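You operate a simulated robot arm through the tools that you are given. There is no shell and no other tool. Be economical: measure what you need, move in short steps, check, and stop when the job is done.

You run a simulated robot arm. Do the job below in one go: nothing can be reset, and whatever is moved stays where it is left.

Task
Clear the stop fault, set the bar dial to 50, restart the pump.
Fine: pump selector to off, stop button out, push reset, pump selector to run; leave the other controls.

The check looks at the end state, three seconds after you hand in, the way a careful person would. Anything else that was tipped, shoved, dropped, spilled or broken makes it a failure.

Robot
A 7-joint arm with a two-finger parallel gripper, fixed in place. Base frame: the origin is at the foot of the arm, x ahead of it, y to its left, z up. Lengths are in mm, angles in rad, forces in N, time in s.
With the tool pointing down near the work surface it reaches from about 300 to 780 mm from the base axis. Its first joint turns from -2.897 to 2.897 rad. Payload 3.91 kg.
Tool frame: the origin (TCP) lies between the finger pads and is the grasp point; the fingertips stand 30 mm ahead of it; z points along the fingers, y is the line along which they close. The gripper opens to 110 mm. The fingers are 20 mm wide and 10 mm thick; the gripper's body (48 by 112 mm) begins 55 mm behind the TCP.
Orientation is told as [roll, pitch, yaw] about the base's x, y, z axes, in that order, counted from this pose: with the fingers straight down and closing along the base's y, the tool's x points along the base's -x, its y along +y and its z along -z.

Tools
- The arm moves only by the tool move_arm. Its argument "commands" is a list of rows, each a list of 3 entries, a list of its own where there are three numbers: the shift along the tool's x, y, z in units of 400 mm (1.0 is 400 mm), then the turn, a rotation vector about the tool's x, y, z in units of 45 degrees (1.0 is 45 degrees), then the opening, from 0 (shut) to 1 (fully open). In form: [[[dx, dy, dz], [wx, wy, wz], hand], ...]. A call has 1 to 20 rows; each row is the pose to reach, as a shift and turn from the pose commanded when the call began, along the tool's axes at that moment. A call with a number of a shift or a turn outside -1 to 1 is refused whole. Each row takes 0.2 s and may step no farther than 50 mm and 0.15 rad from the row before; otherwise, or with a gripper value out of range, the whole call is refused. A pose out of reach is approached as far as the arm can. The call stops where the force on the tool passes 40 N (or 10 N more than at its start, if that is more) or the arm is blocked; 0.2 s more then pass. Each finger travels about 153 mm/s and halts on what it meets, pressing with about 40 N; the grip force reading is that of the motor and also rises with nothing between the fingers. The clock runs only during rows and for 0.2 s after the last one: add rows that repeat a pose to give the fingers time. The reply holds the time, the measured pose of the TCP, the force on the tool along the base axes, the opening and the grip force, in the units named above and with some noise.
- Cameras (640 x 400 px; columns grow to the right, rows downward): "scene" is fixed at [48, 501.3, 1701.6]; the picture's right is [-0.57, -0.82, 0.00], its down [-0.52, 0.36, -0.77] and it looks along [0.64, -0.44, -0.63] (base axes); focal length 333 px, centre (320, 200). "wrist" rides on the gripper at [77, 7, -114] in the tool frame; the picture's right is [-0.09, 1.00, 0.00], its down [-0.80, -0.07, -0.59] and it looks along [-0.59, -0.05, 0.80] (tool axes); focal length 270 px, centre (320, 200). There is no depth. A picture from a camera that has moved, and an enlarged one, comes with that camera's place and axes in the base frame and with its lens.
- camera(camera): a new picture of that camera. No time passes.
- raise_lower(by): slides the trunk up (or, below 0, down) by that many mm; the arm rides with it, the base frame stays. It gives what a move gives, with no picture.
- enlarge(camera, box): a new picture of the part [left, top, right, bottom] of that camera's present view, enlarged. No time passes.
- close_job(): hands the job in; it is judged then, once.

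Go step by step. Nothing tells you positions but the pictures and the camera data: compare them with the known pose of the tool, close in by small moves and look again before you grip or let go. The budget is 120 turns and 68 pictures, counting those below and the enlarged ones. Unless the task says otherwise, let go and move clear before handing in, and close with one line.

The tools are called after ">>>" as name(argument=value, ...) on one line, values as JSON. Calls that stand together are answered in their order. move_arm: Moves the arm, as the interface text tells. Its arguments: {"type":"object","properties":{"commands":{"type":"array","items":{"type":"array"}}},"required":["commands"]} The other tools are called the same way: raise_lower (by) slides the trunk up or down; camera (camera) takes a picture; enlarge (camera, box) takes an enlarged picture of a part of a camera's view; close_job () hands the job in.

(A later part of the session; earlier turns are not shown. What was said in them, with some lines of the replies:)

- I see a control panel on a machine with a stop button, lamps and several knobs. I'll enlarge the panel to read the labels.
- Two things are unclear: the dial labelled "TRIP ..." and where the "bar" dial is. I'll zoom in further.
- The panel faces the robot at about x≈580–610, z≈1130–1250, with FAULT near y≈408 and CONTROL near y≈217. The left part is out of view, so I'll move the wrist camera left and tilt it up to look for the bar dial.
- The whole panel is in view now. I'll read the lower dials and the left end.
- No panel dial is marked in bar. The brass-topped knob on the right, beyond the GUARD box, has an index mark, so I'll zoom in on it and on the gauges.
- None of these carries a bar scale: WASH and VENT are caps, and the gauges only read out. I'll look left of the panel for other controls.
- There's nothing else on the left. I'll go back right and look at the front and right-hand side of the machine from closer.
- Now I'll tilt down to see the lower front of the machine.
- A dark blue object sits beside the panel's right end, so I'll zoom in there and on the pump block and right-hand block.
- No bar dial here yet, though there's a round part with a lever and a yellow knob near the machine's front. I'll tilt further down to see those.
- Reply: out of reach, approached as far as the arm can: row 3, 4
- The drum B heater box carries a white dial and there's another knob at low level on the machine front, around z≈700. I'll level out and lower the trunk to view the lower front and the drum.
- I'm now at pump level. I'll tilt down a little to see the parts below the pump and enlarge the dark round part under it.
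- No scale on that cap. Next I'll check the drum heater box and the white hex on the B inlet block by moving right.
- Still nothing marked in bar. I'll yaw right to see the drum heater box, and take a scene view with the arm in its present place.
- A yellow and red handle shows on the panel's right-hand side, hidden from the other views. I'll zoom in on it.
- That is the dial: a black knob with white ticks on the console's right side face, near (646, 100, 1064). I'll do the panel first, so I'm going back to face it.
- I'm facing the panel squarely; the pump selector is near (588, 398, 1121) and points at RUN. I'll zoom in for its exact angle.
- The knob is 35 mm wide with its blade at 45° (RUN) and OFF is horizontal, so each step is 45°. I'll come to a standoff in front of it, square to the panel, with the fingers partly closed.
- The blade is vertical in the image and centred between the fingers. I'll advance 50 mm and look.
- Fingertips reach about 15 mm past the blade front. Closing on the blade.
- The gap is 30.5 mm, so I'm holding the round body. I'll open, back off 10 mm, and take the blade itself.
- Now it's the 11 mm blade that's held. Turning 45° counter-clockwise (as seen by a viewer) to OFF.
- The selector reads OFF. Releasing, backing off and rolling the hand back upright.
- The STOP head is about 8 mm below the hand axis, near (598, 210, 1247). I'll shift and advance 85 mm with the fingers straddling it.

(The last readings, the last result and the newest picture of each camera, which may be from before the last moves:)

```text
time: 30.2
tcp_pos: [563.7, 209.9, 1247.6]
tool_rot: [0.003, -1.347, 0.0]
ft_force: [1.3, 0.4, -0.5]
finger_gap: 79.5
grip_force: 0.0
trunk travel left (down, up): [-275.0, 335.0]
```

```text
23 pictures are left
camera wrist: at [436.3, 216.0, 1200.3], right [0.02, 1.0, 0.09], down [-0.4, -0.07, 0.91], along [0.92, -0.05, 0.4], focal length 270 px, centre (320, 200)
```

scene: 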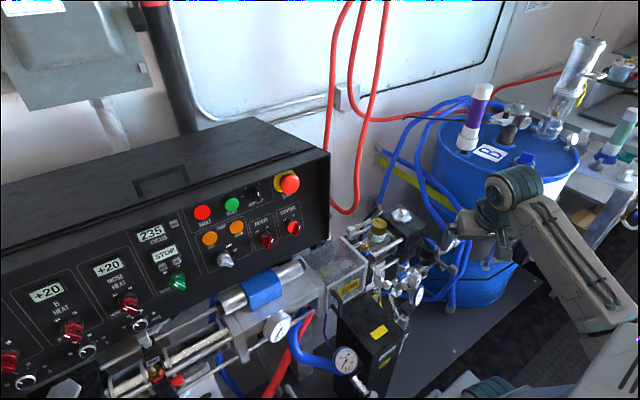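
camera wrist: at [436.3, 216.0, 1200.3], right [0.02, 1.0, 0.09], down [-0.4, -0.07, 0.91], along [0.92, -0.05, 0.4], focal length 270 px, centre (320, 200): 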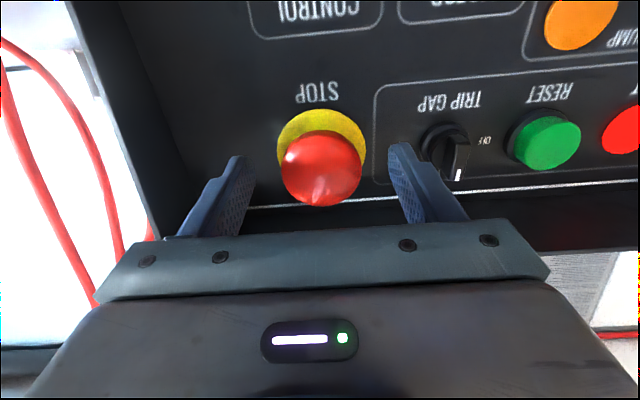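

Well centred. Advancing 8 mm more and closing on the head.

>>> move_arm(commands=[[[0, 0, 0.02], [0, 0, 0], 0.72], [[0, 0, 0.02], [0, 0, 0], 0.5], [[0, 0, 0.02], [0, 0, 0], 0.2], [[0, 0, 0.02], [0, 0, 0], 0], [[0, 0, 0.02], [0, 0, 0], 0]])

>>> move_arm(commands=[[[0, 0, -0.01], [0, 0, 0], 0], [[0, 0, -0.02], [0, 0, 0], 0], [[0, 0, -0.03], [0, 0, 0], 0], [[0, 0, -0.04], [0, 0, 0], 0]])

>>> camera(camera="wrist")

```text
time: 31.4
tcp_pos: [571.5, 209.4, 1248.8]
tool_rot: [0.004, -1.349, 0.001]
ft_force: [0.9, 1.8, 2.5]
finger_gap: 46.6
grip_force: 45.5
trunk travel left (down, up): [-275.0, 335.0]
```

```text
time: 32.4
tcp_pos: [559.8, 210.0, 1250.7]
tool_rot: [0.0, -1.349, 0.003]
ft_force: [18.7, 8.1, 11.0]
finger_gap: 46.1
grip_force: 45.1
trunk travel left (down, up): [-275.0, 335.0]
```

```text
22 pictures are left
camera wrist: at [430.9, 216.4, 1201.5], right [0.02, 1.0, 0.09], down [-0.4, -0.07, 0.91], along [0.92, -0.05, 0.4], focal length 270 px, centre (320, 200)
```

wrist: 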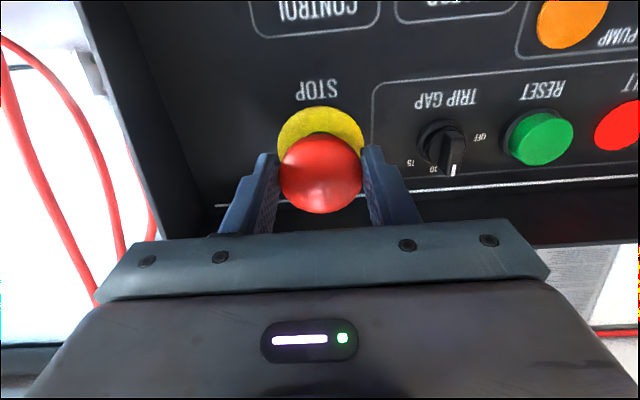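

Some pull force is felt and the head may have moved. I'll let go and look at how far the head stands out.

>>> move_arm(commands=[[[0, 0, 0], [0, 0, 0], 0.3], [[0, 0, 0], [0, 0, 0], 0.6], [[0, 0, 0], [0, 0, 0], 0.72]])

>>> enlarge(camera="wrist", box=[240, 70, 400, 220])

```text
time: 33.2
tcp_pos: [556.8, 210.2, 1249.3]
tool_rot: [0.003, -1.347, -0.001]
ft_force: [0.1, -0.6, -0.3]
finger_gap: 79.3
grip_force: 0.0
trunk travel left (down, up): [-275.0, 335.0]
```

```text
2.67 times, centred on (320, 145) of wrist
camera zoom: at [428.0, 216.0, 1201.5], right [0.02, 1.0, 0.09], down [-0.4, -0.07, 0.91], along [0.92, -0.05, 0.4], focal length 721 px, centre (320, 347)
```

zoom: 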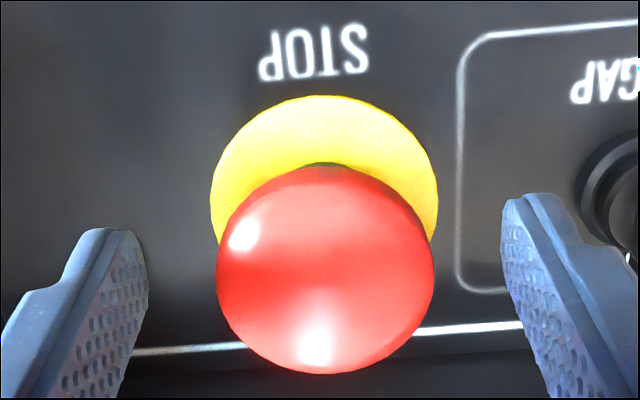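

The head seems to have popped out by several millimetres. I'll retract and compare with the first scene close-up.

>>> move_arm(commands=[[[0, 0, -0.08], [0, 0, 0], 0.72], [[0, 0, -0.2], [0, 0, 0], 0.4], [[0, 0, -0.3], [0, 0, 0], 0]])

>>> enlarge(camera="scene", box=[180, 160, 310, 280])

```text
time: 34.0
tcp_pos: [440.6, 210.2, 1278.0]
tool_rot: [-0.001, -1.347, 0.003]
ft_force: [0.5, -0.4, 0.1]
finger_gap: 0.0
grip_force: 37.9
trunk travel left (down, up): [-275.0, 335.0]
```

```text
3.33 times, centred on (245, 220) of scene
camera zoom: at [48.0, 501.3, 1701.6], right [-0.57, -0.82, 0.0], down [-0.52, 0.36, -0.77], along [0.64, -0.44, -0.63], focal length 1109 px, centre (570, 133)
```

zoom: 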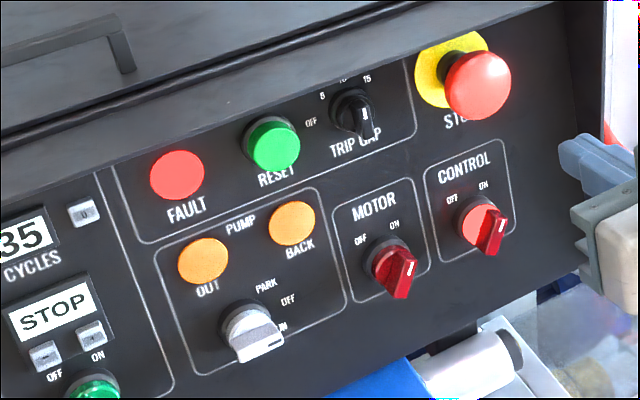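

STOP is out and the pump selector is at OFF. RESET's face is near (605, 348, 1248); I'll line up the closed fingers in front of it.

>>> move_arm(commands=[[[-0.004, 0.11, 0.03], [0, 0, 0], 0], [[-0.008, 0.22, 0.07], [0, 0, 0], 0], [[-0.012, 0.31, 0.14], [0, 0, 0], 0], [[-0.017, 0.3445, 0.2175], [0, 0, 0], 0]])

>>> camera(camera="wrist")

```text
time: 35.0
tcp_pos: [528.5, 345.5, 1263.2]
tool_rot: [0.003, -1.348, -0.002]
ft_force: [-0.1, 0.4, 0.3]
finger_gap: 0.0
grip_force: 37.5
trunk travel left (down, up): [-275.0, 335.0]
```

```text
19 pictures are left
camera wrist: at [399.2, 352.2, 1214.4], right [0.02, 1.0, 0.09], down [-0.4, -0.07, 0.91], along [0.92, -0.05, 0.4], focal length 270 px, centre (320, 200)
```

wrist: 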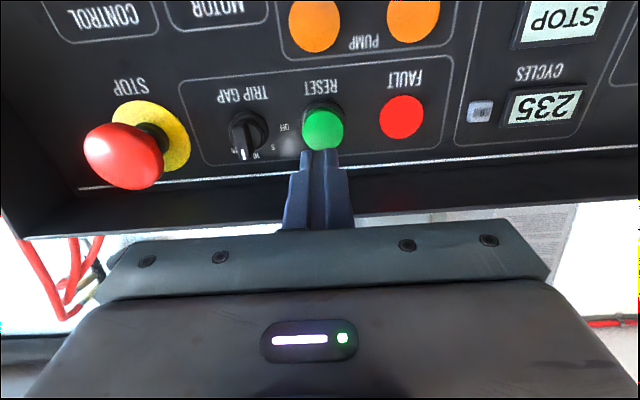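

Aligned. Pushing in small steps.

>>> move_arm(commands=[[[0, 0.004, 0.05], [0, 0, 0], 0], [[0, 0.004, 0.1], [0, 0, 0], 0], [[0, 0.004, 0.11], [0, 0, 0], 0], [[0, 0.004, 0.12], [0, 0, 0], 0], [[0, 0.004, 0.13], [0, 0, 0], 0], [[0, 0.004, 0.14], [0, 0, 0], 0], [[0, 0.004, 0.15], [0, 0, 0], 0], [[0, 0.004, 0.16], [0, 0, 0], 0]])

>>> camera(camera="wrist")

```text
time: 36.8
tcp_pos: [574.9, 350.3, 1256.7]
tool_rot: [0.034, -1.356, -0.025]
ft_force: [-23.0, -3.9, -1.5]
finger_gap: 0.0
grip_force: 37.7
trunk travel left (down, up): [-275.0, 335.0]
stopped in row 8: the force on the tool passed its limit (the readings are from after the stop); the commanded pose is now the measured one
```

```text
18 pictures are left
camera wrist: at [447.3, 356.0, 1208.3], right [0.01, 1.0, 0.09], down [-0.41, -0.08, 0.91], along [0.91, -0.05, 0.41], focal length 270 px, centre (320, 200)
```

wrist: 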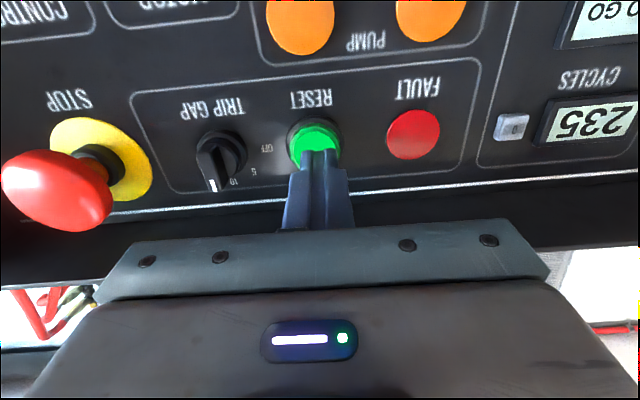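

The FAULT lamp went dark, so the fault is cleared. I'll retract and swing to the right end of the console for the side dial.

>>> move_arm(commands=[[[0, 0, -0.1], [0, 0, 0], 0], [[0, 0, -0.2], [0, 0, 0], 0], [[0, 0, -0.3], [0, 0, 0], 0]])

>>> move_arm(commands=[[[0, -0.115, 0], [0, 0.09, 0], 0.1], [[0, -0.23, 0], [0, 0.18, 0], 0.1], [[0, -0.345, 0], [0, 0.27, 0], 0.1], [[0, -0.46, 0], [0, 0.36, 0], 0.1], [[0, -0.575, 0], [0, 0.45, 0], 0.1], [[0, -0.69, 0], [0, 0.54, 0], 0.1], [[0, -0.805, 0], [0, 0.63, 0], 0.1], [[0, -0.92, 0], [0, 0.72, 0], 0.1]])

```text
time: 37.6
tcp_pos: [469.5, 349.1, 1278.6]
tool_rot: [0.01, -1.345, -0.008]
ft_force: [0.1, 0.7, 0.8]
finger_gap: 0.0
grip_force: 37.7
trunk travel left (down, up): [-275.0, 335.0]
```

```text
time: 39.4
tcp_pos: [471.6, -19.8, 1276.7]
tool_rot: [0.004, -0.78, 0.001]
ft_force: [-0.5, 0.8, 0.0]
finger_gap: 11.0
grip_force: 0.0
trunk travel left (down, up): [-275.0, 335.0]
```

>>> move_arm(commands=[[[-0.003, -0.012, 0.02], [-0.117, 0, -0.119], 0.1], [[-0.006, -0.025, 0.04], [-0.234, 0, -0.237], 0.1], [[-0.009, -0.037, 0.06], [-0.35, 0, -0.355], 0.1], [[-0.012, -0.05, 0.08], [-0.468, 0, -0.474], 0.1], [[-0.015, -0.062, 0.1], [-0.585, 0, -0.592], 0.1], [[-0.018, -0.075, 0.123], [-0.703, 0, -0.711], 0.1]])

>>> move_arm(commands=[[[0, 0, 0], [-0.117, 0, -0.119], 0.1], [[0, 0, 0], [-0.234, 0, -0.237], 0.1], [[0, 0, 0], [-0.35, 0, -0.355], 0.1], [[0, 0, 0], [-0.468, 0, -0.474], 0.1], [[0, 0, 0], [-0.585, 0, -0.592], 0.1], [[0, 0, 0], [-0.703, 0, -0.711], 0.1]])

>>> camera(camera="wrist")

```text
time: 40.8
tcp_pos: [512.3, -50.7, 1246.1]
tool_rot: [-0.001, -0.783, 0.788]
ft_force: [0.2, 0.1, 0.1]
finger_gap: 10.8
grip_force: 0.0
trunk travel left (down, up): [-275.0, 335.0]
```

```text
time: 42.2
tcp_pos: [475.0, -23.8, 1242.1]
tool_rot: [0.008, -0.77, 1.456]
ft_force: [-1.3, 0.4, 0.4]
finger_gap: 11.0
grip_force: 0.1
out of reach, approached as far as the arm can: row 4, 5, 6
trunk travel left (down, up): [-275.0, 335.0]
```

```text
17 pictures are left
camera wrist: at [454.4, -156.5, 1272.0], right [-0.98, 0.17, 0.07], down [0.09, 0.15, 0.98], along [0.16, 0.97, -0.17], focal length 270 px, centre (320, 200)
```

wrist: 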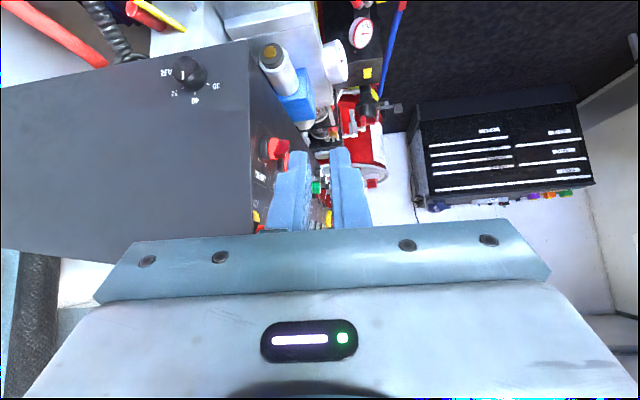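

The dial is in view on the console side, labelled BAR. Zooming in.

>>> enlarge(camera="wrist", box=[140, 40, 250, 115])

```text
5.33 times, centred on (195, 78) of wrist
camera zoom: at [454.4, -156.5, 1272.0], right [-0.98, 0.17, 0.07], down [0.09, 0.15, 0.98], along [0.16, 0.97, -0.17], focal length 1442 px, centre (987, 853)
```

zoom: 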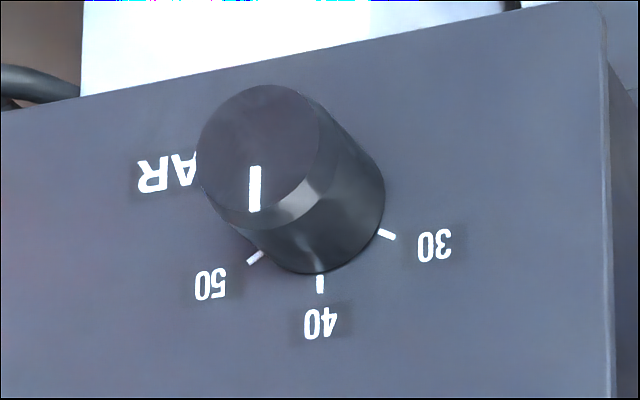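

The dial sits at about (639, 89–107, 1066), 26 mm wide, points at 40, with 50 lying 60° clockwise. Reaching it with the camera on the near side should be easier, so I'll unwind the yaw first.

>>> move_arm(commands=[[[0, 0, 0], [0.117, 0, 0.119], 0.4], [[0, 0, 0], [0.234, 0, 0.237], 0.4], [[0, 0, 0], [0.35, 0, 0.355], 0.4], [[0, 0, 0], [0.468, 0, 0.474], 0.4], [[0, 0, 0], [0.585, 0, 0.592], 0.4], [[0, 0, 0], [0.703, 0, 0.711], 0.4]])

```text
time: 43.6
tcp_pos: [479.1, -23.9, 1242.2]
tool_rot: [0.002, -0.767, 0.672]
ft_force: [0.0, 0.3, 0.5]
finger_gap: 44.1
grip_force: 0.0
trunk travel left (down, up): [-275.0, 335.0]
```

>>> move_arm(commands=[[[0, 0, 0], [0.119, 0, 0.123], 0.4], [[0, 0, 0], [0.238, 0, 0.246], 0.4], [[0, 0, 0], [0.356, 0, 0.369], 0.4], [[0, 0, 0], [0.475, 0, 0.492], 0.4], [[0, 0, 0], [0.594, 0, 0.615], 0.4]])

>>> move_arm(commands=[[[0, -0.05, 0], [0, 0.17, 0], 0.4], [[0, -0.1, 0], [0, 0.34, 0], 0.4], [[0, -0.15, 0], [0, 0.51, 0], 0.4], [[0, -0.2, 0], [0, 0.68, 0], 0.4], [[0, -0.25, 0], [0, 0.84, 0], 0.4], [[0, -0.25, 0], [0, 0.98, 0], 0.4]])

```text
time: 44.8
tcp_pos: [478.6, -24.5, 1241.9]
tool_rot: [0.001, -0.768, 0.001]
ft_force: [0.5, -0.6, 0.5]
finger_gap: 44.0
grip_force: 0.0
trunk travel left (down, up): [-275.0, 335.0]
```

```text
time: 46.2
tcp_pos: [455.4, -121.5, 1173.9]
tool_rot: [-0.001, -0.003, 0.005]
ft_force: [1.0, -0.6, 0.7]
finger_gap: 44.1
grip_force: 0.1
out of reach, approached as far as the arm can: row 4, 5, 6
trunk travel left (down, up): [-275.0, 335.0]
```

>>> move_arm(commands=[[[-0.02, 0.02, 0], [-0.17, 0, 0], 0.4], [[-0.04, 0.04, 0], [-0.34, 0, 0], 0.4], [[-0.06, 0.06, 0], [-0.51, 0, 0], 0.4], [[-0.08, 0.08, 0], [-0.68, 0, 0], 0.4], [[-0.1, 0.1, 0], [-0.85, 0, 0], 0.4], [[-0.125, 0.125, 0], [-1.0, 0, 0], 0.4]])

>>> move_arm(commands=[[[-0.01, 0, 0], [-0.17, 0, 0], 0.4], [[-0.02, 0, 0], [-0.34, 0, 0], 0.4], [[-0.03, 0, 0], [-0.51, 0, 0], 0.4], [[-0.04, 0, 0], [-0.68, 0, 0], 0.4], [[-0.05, 0, 0], [-0.85, 0, 0], 0.4], [[-0.06, 0, 0], [-1.0, 0, 0], 0.4]])

>>> camera(camera="wrist")

```text
time: 47.6
tcp_pos: [505.3, -69.1, 1171.1]
tool_rot: [0.788, 0.004, 0.007]
ft_force: [0.8, -1.5, -0.4]
finger_gap: 43.6
grip_force: 0.1
out of reach, approached as far as the arm can: row 1, 2, 3, 4
trunk travel left (down, up): [-275.0, 335.0]
```

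```text
time: 49.0
tcp_pos: [525.5, -66.5, 1172.6]
tool_rot: [1.572, 0.001, 0.005]
ft_force: [-0.5, -1.0, -0.2]
finger_gap: 44.3
grip_force: 0.1
trunk travel left (down, up): [-275.0, 335.0]
```

```text
15 pictures are left
camera wrist: at [450.0, -182.6, 1180.9], right [0.09, 0.0, 1.0], down [0.8, -0.59, -0.07], along [0.59, 0.81, -0.05], focal length 270 px, centre (320, 200)
```

wrist: 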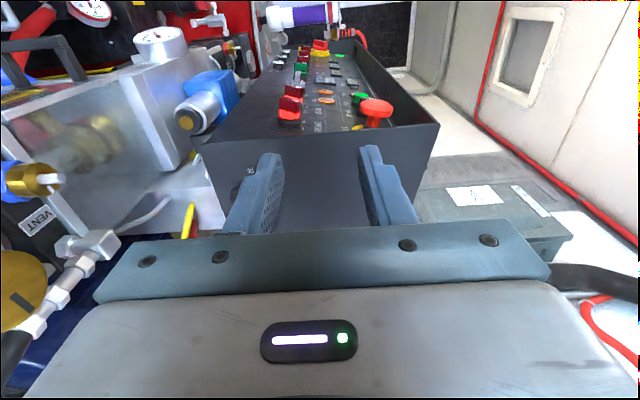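

The hand now points along +y toward the console side with the camera on the near side. Moving to a standoff in front of the dial.

>>> move_arm(commands=[[[-0.1, 0, 0.05], [0, 0, 0], 0.45], [[-0.19, 0, 0.1], [0, 0, 0], 0.45], [[-0.284, -0.03, 0.15], [0, 0, 0], 0.45], [[-0.284, -0.13, 0.191], [0, 0, 0], 0.45], [[-0.284, -0.2, 0.191], [0, 0, 0], 0.45], [[-0.284, -0.2665, 0.191], [0, 0, 0], 0.45]])

>>> camera(camera="wrist")

```text
time: 50.4
tcp_pos: [639.0, 9.8, 1068.3]
tool_rot: [1.569, 0.003, 0.005]
ft_force: [-0.3, 0.2, -0.3]
finger_gap: 49.4
grip_force: 0.0
trunk travel left (down, up): [-275.0, 335.0]
```

```text
14 pictures are left
camera wrist: at [562.3, -105.2, 1076.0], right [0.09, 0.0, 1.0], down [0.8, -0.59, -0.07], along [0.59, 0.81, -0.05], focal length 270 px, centre (320, 200)
```

wrist: 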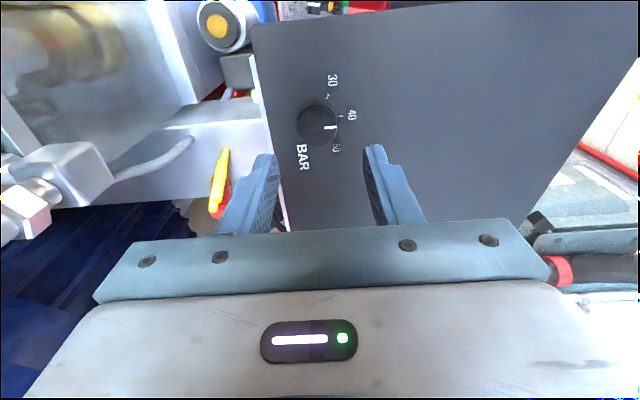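

The dial lies about 5 mm nearer x than my axis. Correcting and advancing so that the tips straddle it.

>>> move_arm(commands=[[[0.0125, 0, 0.05], [0, 0, 0], 0.45], [[0.0125, 0, 0.1], [0, 0, 0], 0.45], [[0.0125, 0, 0.13], [0, 0, 0], 0.45]])

>>> camera(camera="wrist")

```text
time: 51.2
tcp_pos: [632.5, 60.7, 1067.3]
tool_rot: [1.572, 0.002, 0.006]
ft_force: [0.4, 0.0, -0.2]
finger_gap: 49.4
grip_force: 0.1
trunk travel left (down, up): [-275.0, 335.0]
```

```text
13 pictures are left
camera wrist: at [557.1, -53.9, 1075.1], right [0.09, 0.0, 1.0], down [0.8, -0.59, -0.07], along [0.59, 0.81, -0.05], focal length 270 px, centre (320, 200)
```

wrist: 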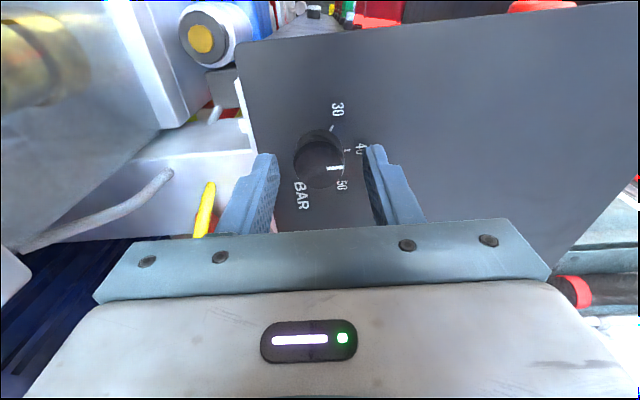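

Tips are level with the dial's front face. Advancing 10 mm and closing.

>>> move_arm(commands=[[[-0.005, 0, 0.012], [0, 0, 0], 0.45], [[-0.005, 0, 0.025], [0, 0, 0], 0.45], [[-0.005, 0, 0.025], [0, 0, 0], 0.25], [[-0.005, 0, 0.025], [0, 0, 0], 0.1], [[-0.005, 0, 0.025], [0, 0, 0], 0], [[-0.005, 0, 0.025], [0, 0, 0], 0]])

```text
time: 52.6
tcp_pos: [635.4, 71.7, 1066.8]
tool_rot: [1.57, 0.005, 0.007]
ft_force: [-10.4, -0.4, -18.3]
finger_gap: 31.0
grip_force: 45.5
trunk travel left (down, up): [-275.0, 335.0]
```

Gripped at 31 mm. Turning clockwise 45° first, relieving the small side load.

>>> move_arm(commands=[[[0.003, -0.004, 0], [0, 0, 0], 0], [[0.003, -0.004, 0], [0, 0, 0.17], 0], [[0.003, -0.004, 0], [0, 0, 0.34], 0], [[0.003, -0.004, 0], [0, 0, 0.51], 0], [[0.003, -0.004, 0], [0, 0, 0.68], 0], [[0.003, -0.004, 0], [0, 0, 0.85], 0], [[0.003, -0.004, 0], [0, 0, 1.0], 0]])

>>> enlarge(camera="wrist", box=[220, 80, 420, 230])

```text
time: 54.2
tcp_pos: [634.9, 72.6, 1067.2]
tool_rot: [1.577, 0.787, 0.005]
ft_force: [22.5, 2.7, 26.8]
finger_gap: 30.8
grip_force: 44.4
trunk travel left (down, up): [-275.0, 335.0]
```

```text
2.67 times, centred on (320, 155) of wrist
camera zoom: at [586.8, -43.9, 1127.3], right [0.77, 0.0, 0.64], down [0.52, -0.59, -0.62], along [0.38, 0.81, -0.45], focal length 721 px, centre (320, 320)
```

zoom: 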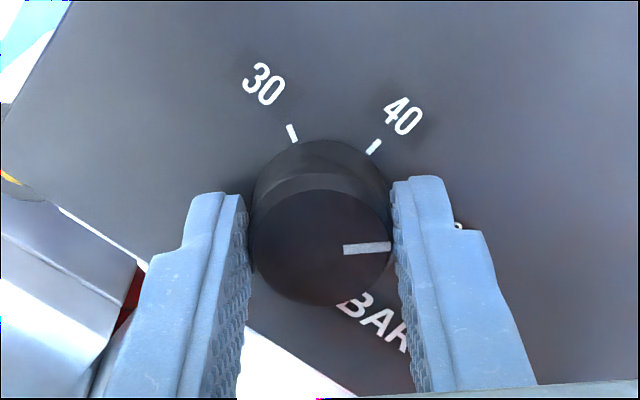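

The mark turns with the hand. The ticks are 60° apart by projection, so I'll turn the remaining 15°.

>>> move_arm(commands=[[[0, 0.004, 0], [0, 0, 0.11], 0], [[0, 0.004, 0], [0, 0, 0.22], 0], [[0, 0.004, 0], [0, 0, 0.333], 0], [[0, 0.004, 0], [0, 0, 0.333], 0]])

>>> move_arm(commands=[[[0, 0, 0], [0, 0, 0], 0.25], [[0, 0, 0], [0, 0, 0], 0.4], [[0, 0, -0.06], [0, 0, 0], 0.45], [[0, 0, -0.15], [0, 0, 0], 0.45]])

>>> enlarge(camera="wrist", box=[250, 70, 390, 170])

```text
time: 55.2
tcp_pos: [635.9, 70.5, 1067.8]
tool_rot: [1.577, 1.05, 0.009]
ft_force: [17.4, 1.1, 26.3]
finger_gap: 31.1
grip_force: 44.6
trunk travel left (down, up): [-275.0, 335.0]
```

```text
time: 56.2
tcp_pos: [635.6, 9.1, 1065.3]
tool_rot: [1.573, 1.048, 0.005]
ft_force: [-0.7, 1.0, -0.4]
finger_gap: 49.5
grip_force: 0.0
trunk travel left (down, up): [-275.0, 335.0]
```

```text
4.00 times, centred on (320, 120) of wrist
camera zoom: at [603.9, -105.3, 1136.8], right [0.91, 0.0, 0.42], down [0.34, -0.59, -0.73], along [0.25, 0.81, -0.54], focal length 1081 px, centre (320, 520)
```

zoom: 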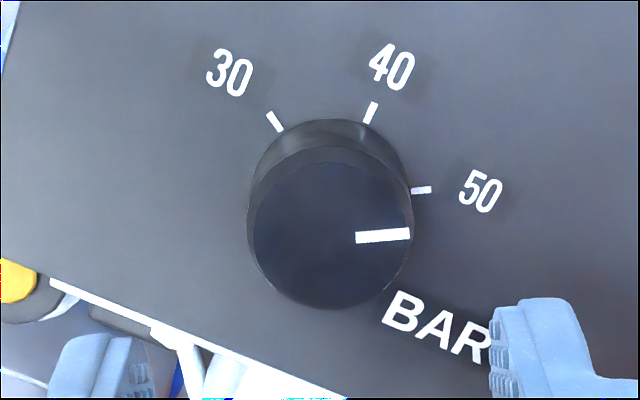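

The dial mark projects to about 60° from vertical, right on the 50 tick. Now I retrace the path to the panel to put the pump selector to RUN.

>>> move_arm(commands=[[[0, 0, -0.06], [0, 0, -0.17], 0.45], [[0, 0, -0.12], [0, 0, -0.34], 0.45], [[0, 0, -0.12], [0, 0, -0.51], 0.45], [[0, 0, -0.12], [0, 0, -0.68], 0.45], [[0, 0, -0.12], [0, 0, -0.85], 0.45], [[0, 0, -0.12], [0, 0, -1.0], 0.45]])

>>> move_arm(commands=[[[0, 0, 0], [0, 0, -0.17], 0.45], [[0, 0, 0], [0, 0, -0.333], 0.45]])

>>> move_arm(commands=[[[0, 0.1, 0], [0, 0, 0], 0.45], [[0, 0.2, 0], [0, 0, 0], 0.45], [[0.05, 0.27, -0.03], [0, 0, 0], 0.45], [[0.15, 0.27, -0.06], [0, 0, 0], 0.45], [[0.25, 0.27, -0.07], [0, 0, 0], 0.45], [[0.284, 0.27, -0.07], [0, 0, 0], 0.45]])

```text
time: 57.6
tcp_pos: [635.5, -36.4, 1066.4]
tool_rot: [1.57, 0.262, 0.007]
ft_force: [-1.5, 0.8, 0.3]
finger_gap: 49.5
grip_force: 0.0
trunk travel left (down, up): [-275.0, 335.0]
```

```text
time: 58.2
tcp_pos: [635.7, -36.6, 1065.9]
tool_rot: [1.57, 0.001, 0.003]
ft_force: [-0.5, 0.3, 0.0]
finger_gap: 49.7
grip_force: 0.1
trunk travel left (down, up): [-275.0, 335.0]
```

```text
time: 59.6
tcp_pos: [522.7, -63.1, 1176.4]
tool_rot: [1.57, 0.004, 0.005]
ft_force: [-0.1, -0.5, 0.4]
finger_gap: 49.4
grip_force: 0.0
trunk travel left (down, up): [-275.0, 335.0]
```

>>> move_arm(commands=[[[0.01, 0, 0], [0.17, 0, 0], 0.45], [[0.02, 0, 0], [0.34, 0, 0], 0.45], [[0.03, 0, 0], [0.51, 0, 0], 0.45], [[0.04, 0, 0], [0.68, 0, 0], 0.45], [[0.05, 0, 0], [0.85, 0, 0], 0.45], [[0.06, 0, 0], [1.0, 0, 0], 0.45]])

>>> move_arm(commands=[[[0.02, -0.015, -0.015], [0.17, 0, 0], 0.45], [[0.04, -0.03, -0.03], [0.34, 0, 0], 0.45], [[0.06, -0.045, -0.045], [0.51, 0, 0], 0.45], [[0.08, -0.06, -0.06], [0.68, 0, 0], 0.45], [[0.1, -0.075, -0.075], [0.85, 0, 0], 0.45], [[0.125, -0.09, -0.09], [1.0, 0, 0], 0.45]])

```text
time: 61.0
tcp_pos: [498.9, -65.8, 1176.5]
tool_rot: [0.784, 0.004, 0.005]
ft_force: [-0.8, -0.4, -0.8]
finger_gap: 49.5
grip_force: 0.0
trunk travel left (down, up): [-275.0, 335.0]
```

```text
time: 62.4
tcp_pos: [449.1, -109.5, 1173.4]
tool_rot: [0.02, -0.001, 0.016]
ft_force: [0.0, -0.1, 0.4]
finger_gap: 49.6
grip_force: 0.1
out of reach, approached as far as the arm can: row 2, 3, 4, 5, 6
trunk travel left (down, up): [-275.0, 335.0]
```

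>>> move_arm(commands=[[[0.02, 0.11, 0], [0.025, -0.1, 0.02], 0.45], [[0.04, 0.22, 0], [0.025, -0.2, 0.02], 0.45], [[0.06, 0.33, 0], [0.025, -0.3, 0.02], 0.45], [[0.075, 0.44, 0], [0.025, -0.4, 0.02], 0.45], [[0.075, 0.55, 0], [0.025, -0.5, 0.02], 0.45], [[0.075, 0.66, 0], [0.025, -0.6, 0.02], 0.45], [[0.075, 0.77, 0], [0.025, -0.7, 0.02], 0.45], [[0.075, 0.88, 0], [0.025, -0.8, 0.02], 0.45], [[0.075, 0.99, 0], [0.025, -0.86, 0.02], 0.45]])

```text
time: 64.4
tcp_pos: [416.2, 282.6, 1171.7]
tool_rot: [-0.014, -0.674, -0.008]
ft_force: [0.4, 0.8, -0.2]
finger_gap: 49.4
grip_force: 0.2
trunk travel left (down, up): [-275.0, 335.0]
```

>>> move_arm(commands=[[[-0.004, 0.058, 0.015], [-0.02, -0.17, 0.003], 0.4], [[-0.008, 0.116, 0.03], [-0.02, -0.34, 0.003], 0.4], [[-0.012, 0.173, 0.045], [-0.02, -0.51, 0.003], 0.35], [[-0.016, 0.23, 0.06], [-0.02, -0.68, 0.003], 0.35], [[-0.019, 0.2885, 0.0727], [-0.02, -0.861, 0.003], 0.35]])

>>> move_arm(commands=[[[0, 0, 0], [0, 0, -0.18], 0.35], [[0, 0, 0], [0, 0, -0.36], 0.35], [[0, 0, 0], [0, 0, -0.54], 0.35], [[0, 0, 0], [0, 0, -0.72], 0.35], [[0, 0, 0], [0, 0, -0.9], 0.35], [[0, 0, 0], [0, 0, -1.0], 0.35]])

>>> move_arm(commands=[[[0, 0, 0], [0, 0, -0.18], 0.35], [[0, 0, 0], [0, 0, -0.36], 0.35], [[0, 0, 0], [0, 0, -0.54], 0.35], [[0, 0, 0], [0, 0, -0.72], 0.35], [[0, 0, 0], [0, 0, -0.9], 0.35], [[0, 0, 0], [0, 0, -1.0], 0.35]])

```text
time: 65.6
tcp_pos: [442.4, 398.1, 1154.4]
tool_rot: [-0.009, -1.352, 0.003]
ft_force: [0.0, -0.5, 0.4]
finger_gap: 38.4
grip_force: 0.1
trunk travel left (down, up): [-275.0, 335.0]
```

```text
time: 67.0
tcp_pos: [442.9, 397.3, 1154.9]
tool_rot: [-1.264, -0.757, 1.353]
ft_force: [-0.6, 0.9, 0.7]
finger_gap: 38.4
grip_force: 0.0
trunk travel left (down, up): [-275.0, 335.0]
```

```text
time: 68.4
tcp_pos: [442.8, 397.0, 1153.3]
tool_rot: [-1.349, 0.002, 1.567]
ft_force: [0.7, 0.6, 0.1]
finger_gap: 38.7
grip_force: 0.1
trunk travel left (down, up): [-275.0, 335.0]
```

Lined up as before in front of the selector. Advancing most of the way and checking.

>>> move_arm(commands=[[[-0.004, 0, 0.1], [0, 0, 0], 0.35], [[-0.004, 0, 0.19], [0, 0, 0], 0.35]])

>>> camera(camera="wrist")

```text
time: 69.0
tcp_pos: [519.1, 399.0, 1134.5]
tool_rot: [-1.349, 0.004, 1.567]
ft_force: [-0.2, 0.4, -0.1]
finger_gap: 38.5
grip_force: 0.0
trunk travel left (down, up): [-275.0, 335.0]
```

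```text
10 pictures are left
camera wrist: at [405.5, 322.7, 1155.0], right [-0.22, 0.09, -0.97], down [-0.56, 0.8, 0.2], along [0.8, 0.59, -0.13], focal length 270 px, centre (320, 200)
```

wrist: 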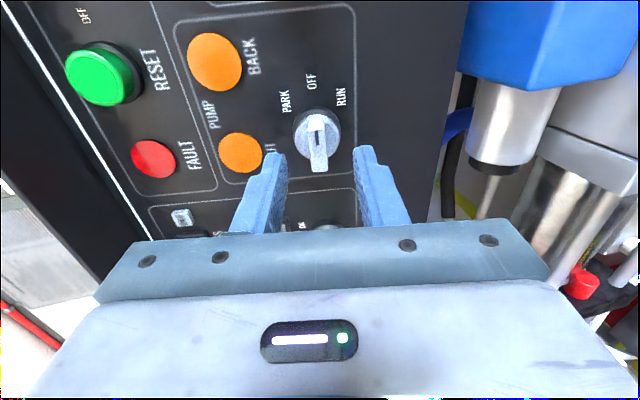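

Centred. Advancing 20 mm, gripping the blade and turning 45° clockwise to RUN.

>>> move_arm(commands=[[[0, 0, 0.048], [0, 0, 0], 0.35], [[0, 0, 0.048], [0, 0, 0], 0.2], [[0, 0, 0.048], [0, 0, 0], 0], [[0, 0, 0.048], [0, 0, 0], 0], [[0, 0, 0.048], [0, 0, 0], 0]])

>>> move_arm(commands=[[[0, 0, 0], [0, 0, 0.17], 0], [[0, 0, 0], [0, 0, 0.34], 0], [[0, 0, 0], [0, 0, 0.51], 0], [[0, 0, 0], [0, 0, 0.68], 0], [[0, 0, 0], [0, 0, 0.85], 0], [[0, 0, 0], [0, 0, 1.0], 0], [[0, 0, 0], [0, 0, 1.0], 0]])

>>> camera(camera="wrist")

```text
time: 70.2
tcp_pos: [537.2, 399.0, 1132.8]
tool_rot: [-1.35, 0.003, 1.567]
ft_force: [2.4, 1.6, 4.4]
finger_gap: 11.3
grip_force: 44.8
trunk travel left (down, up): [-275.0, 335.0]
```

```text
time: 71.8
tcp_pos: [537.0, 398.1, 1133.5]
tool_rot: [-1.263, -0.762, 1.351]
ft_force: [21.6, 13.1, 16.3]
finger_gap: 11.1
grip_force: 44.9
trunk travel left (down, up): [-275.0, 335.0]
```

```text
9 pictures are left
camera wrist: at [412.6, 349.5, 1101.1], right [-0.14, 0.77, -0.63], down [-0.44, 0.52, 0.73], along [0.89, 0.38, 0.27], focal length 270 px, centre (320, 200)
```

wrist: 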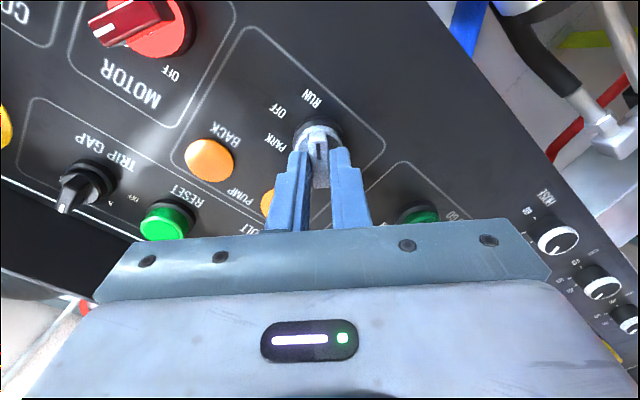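

The selector points at RUN and the MOTOR light is on. Releasing and backing away.

>>> move_arm(commands=[[[0, 0, 0], [0, 0, 0], 0.2], [[0, 0, 0], [0, 0, 0], 0.35], [[0, 0, -0.06], [0, 0, 0], 0.35], [[0, 0, -0.15], [0, 0, 0], 0.35], [[0, 0, -0.27], [0, 0, 0], 0.35], [[0, 0, -0.38], [0, 0, 0], 0.35]])

>>> camera(camera="wrist")

>>> enlarge(camera="scene", box=[180, 160, 310, 280])

```text
time: 73.2
tcp_pos: [386.7, 399.7, 1166.5]
tool_rot: [-1.26, -0.759, 1.35]
ft_force: [0.6, -0.3, -0.7]
finger_gap: 38.6
grip_force: 0.1
trunk travel left (down, up): [-275.0, 335.0]
```

```text
8 pictures are left
camera wrist: at [262.2, 349.3, 1135.1], right [-0.14, 0.77, -0.63], down [-0.44, 0.52, 0.73], along [0.89, 0.38, 0.27], focal length 270 px, centre (320, 200)
```

wrist: 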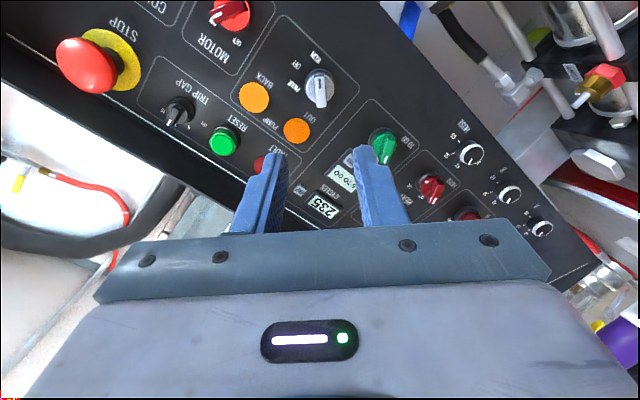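

```text
3.33 times, centred on (245, 220) of scene
camera zoom: at [48.0, 501.3, 1701.6], right [-0.57, -0.82, 0.0], down [-0.52, 0.36, -0.77], along [0.64, -0.44, -0.63], focal length 1109 px, centre (570, 133)
```

zoom: 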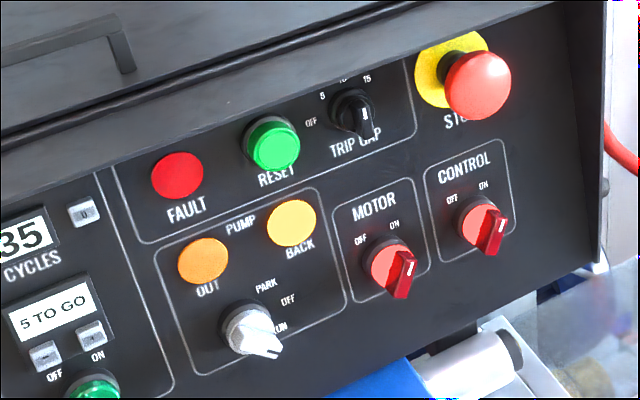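

The fault lamp is off, STOP is out, the selector is at RUN, the motor light is on and the hand is clear. Handing in.

>>> close_job()

```text
The job is handed in.
```

The stop fault is cleared, the bar dial is at 50 (to within a few degrees of the tick) and the pump is running again; I left the other controls alone.
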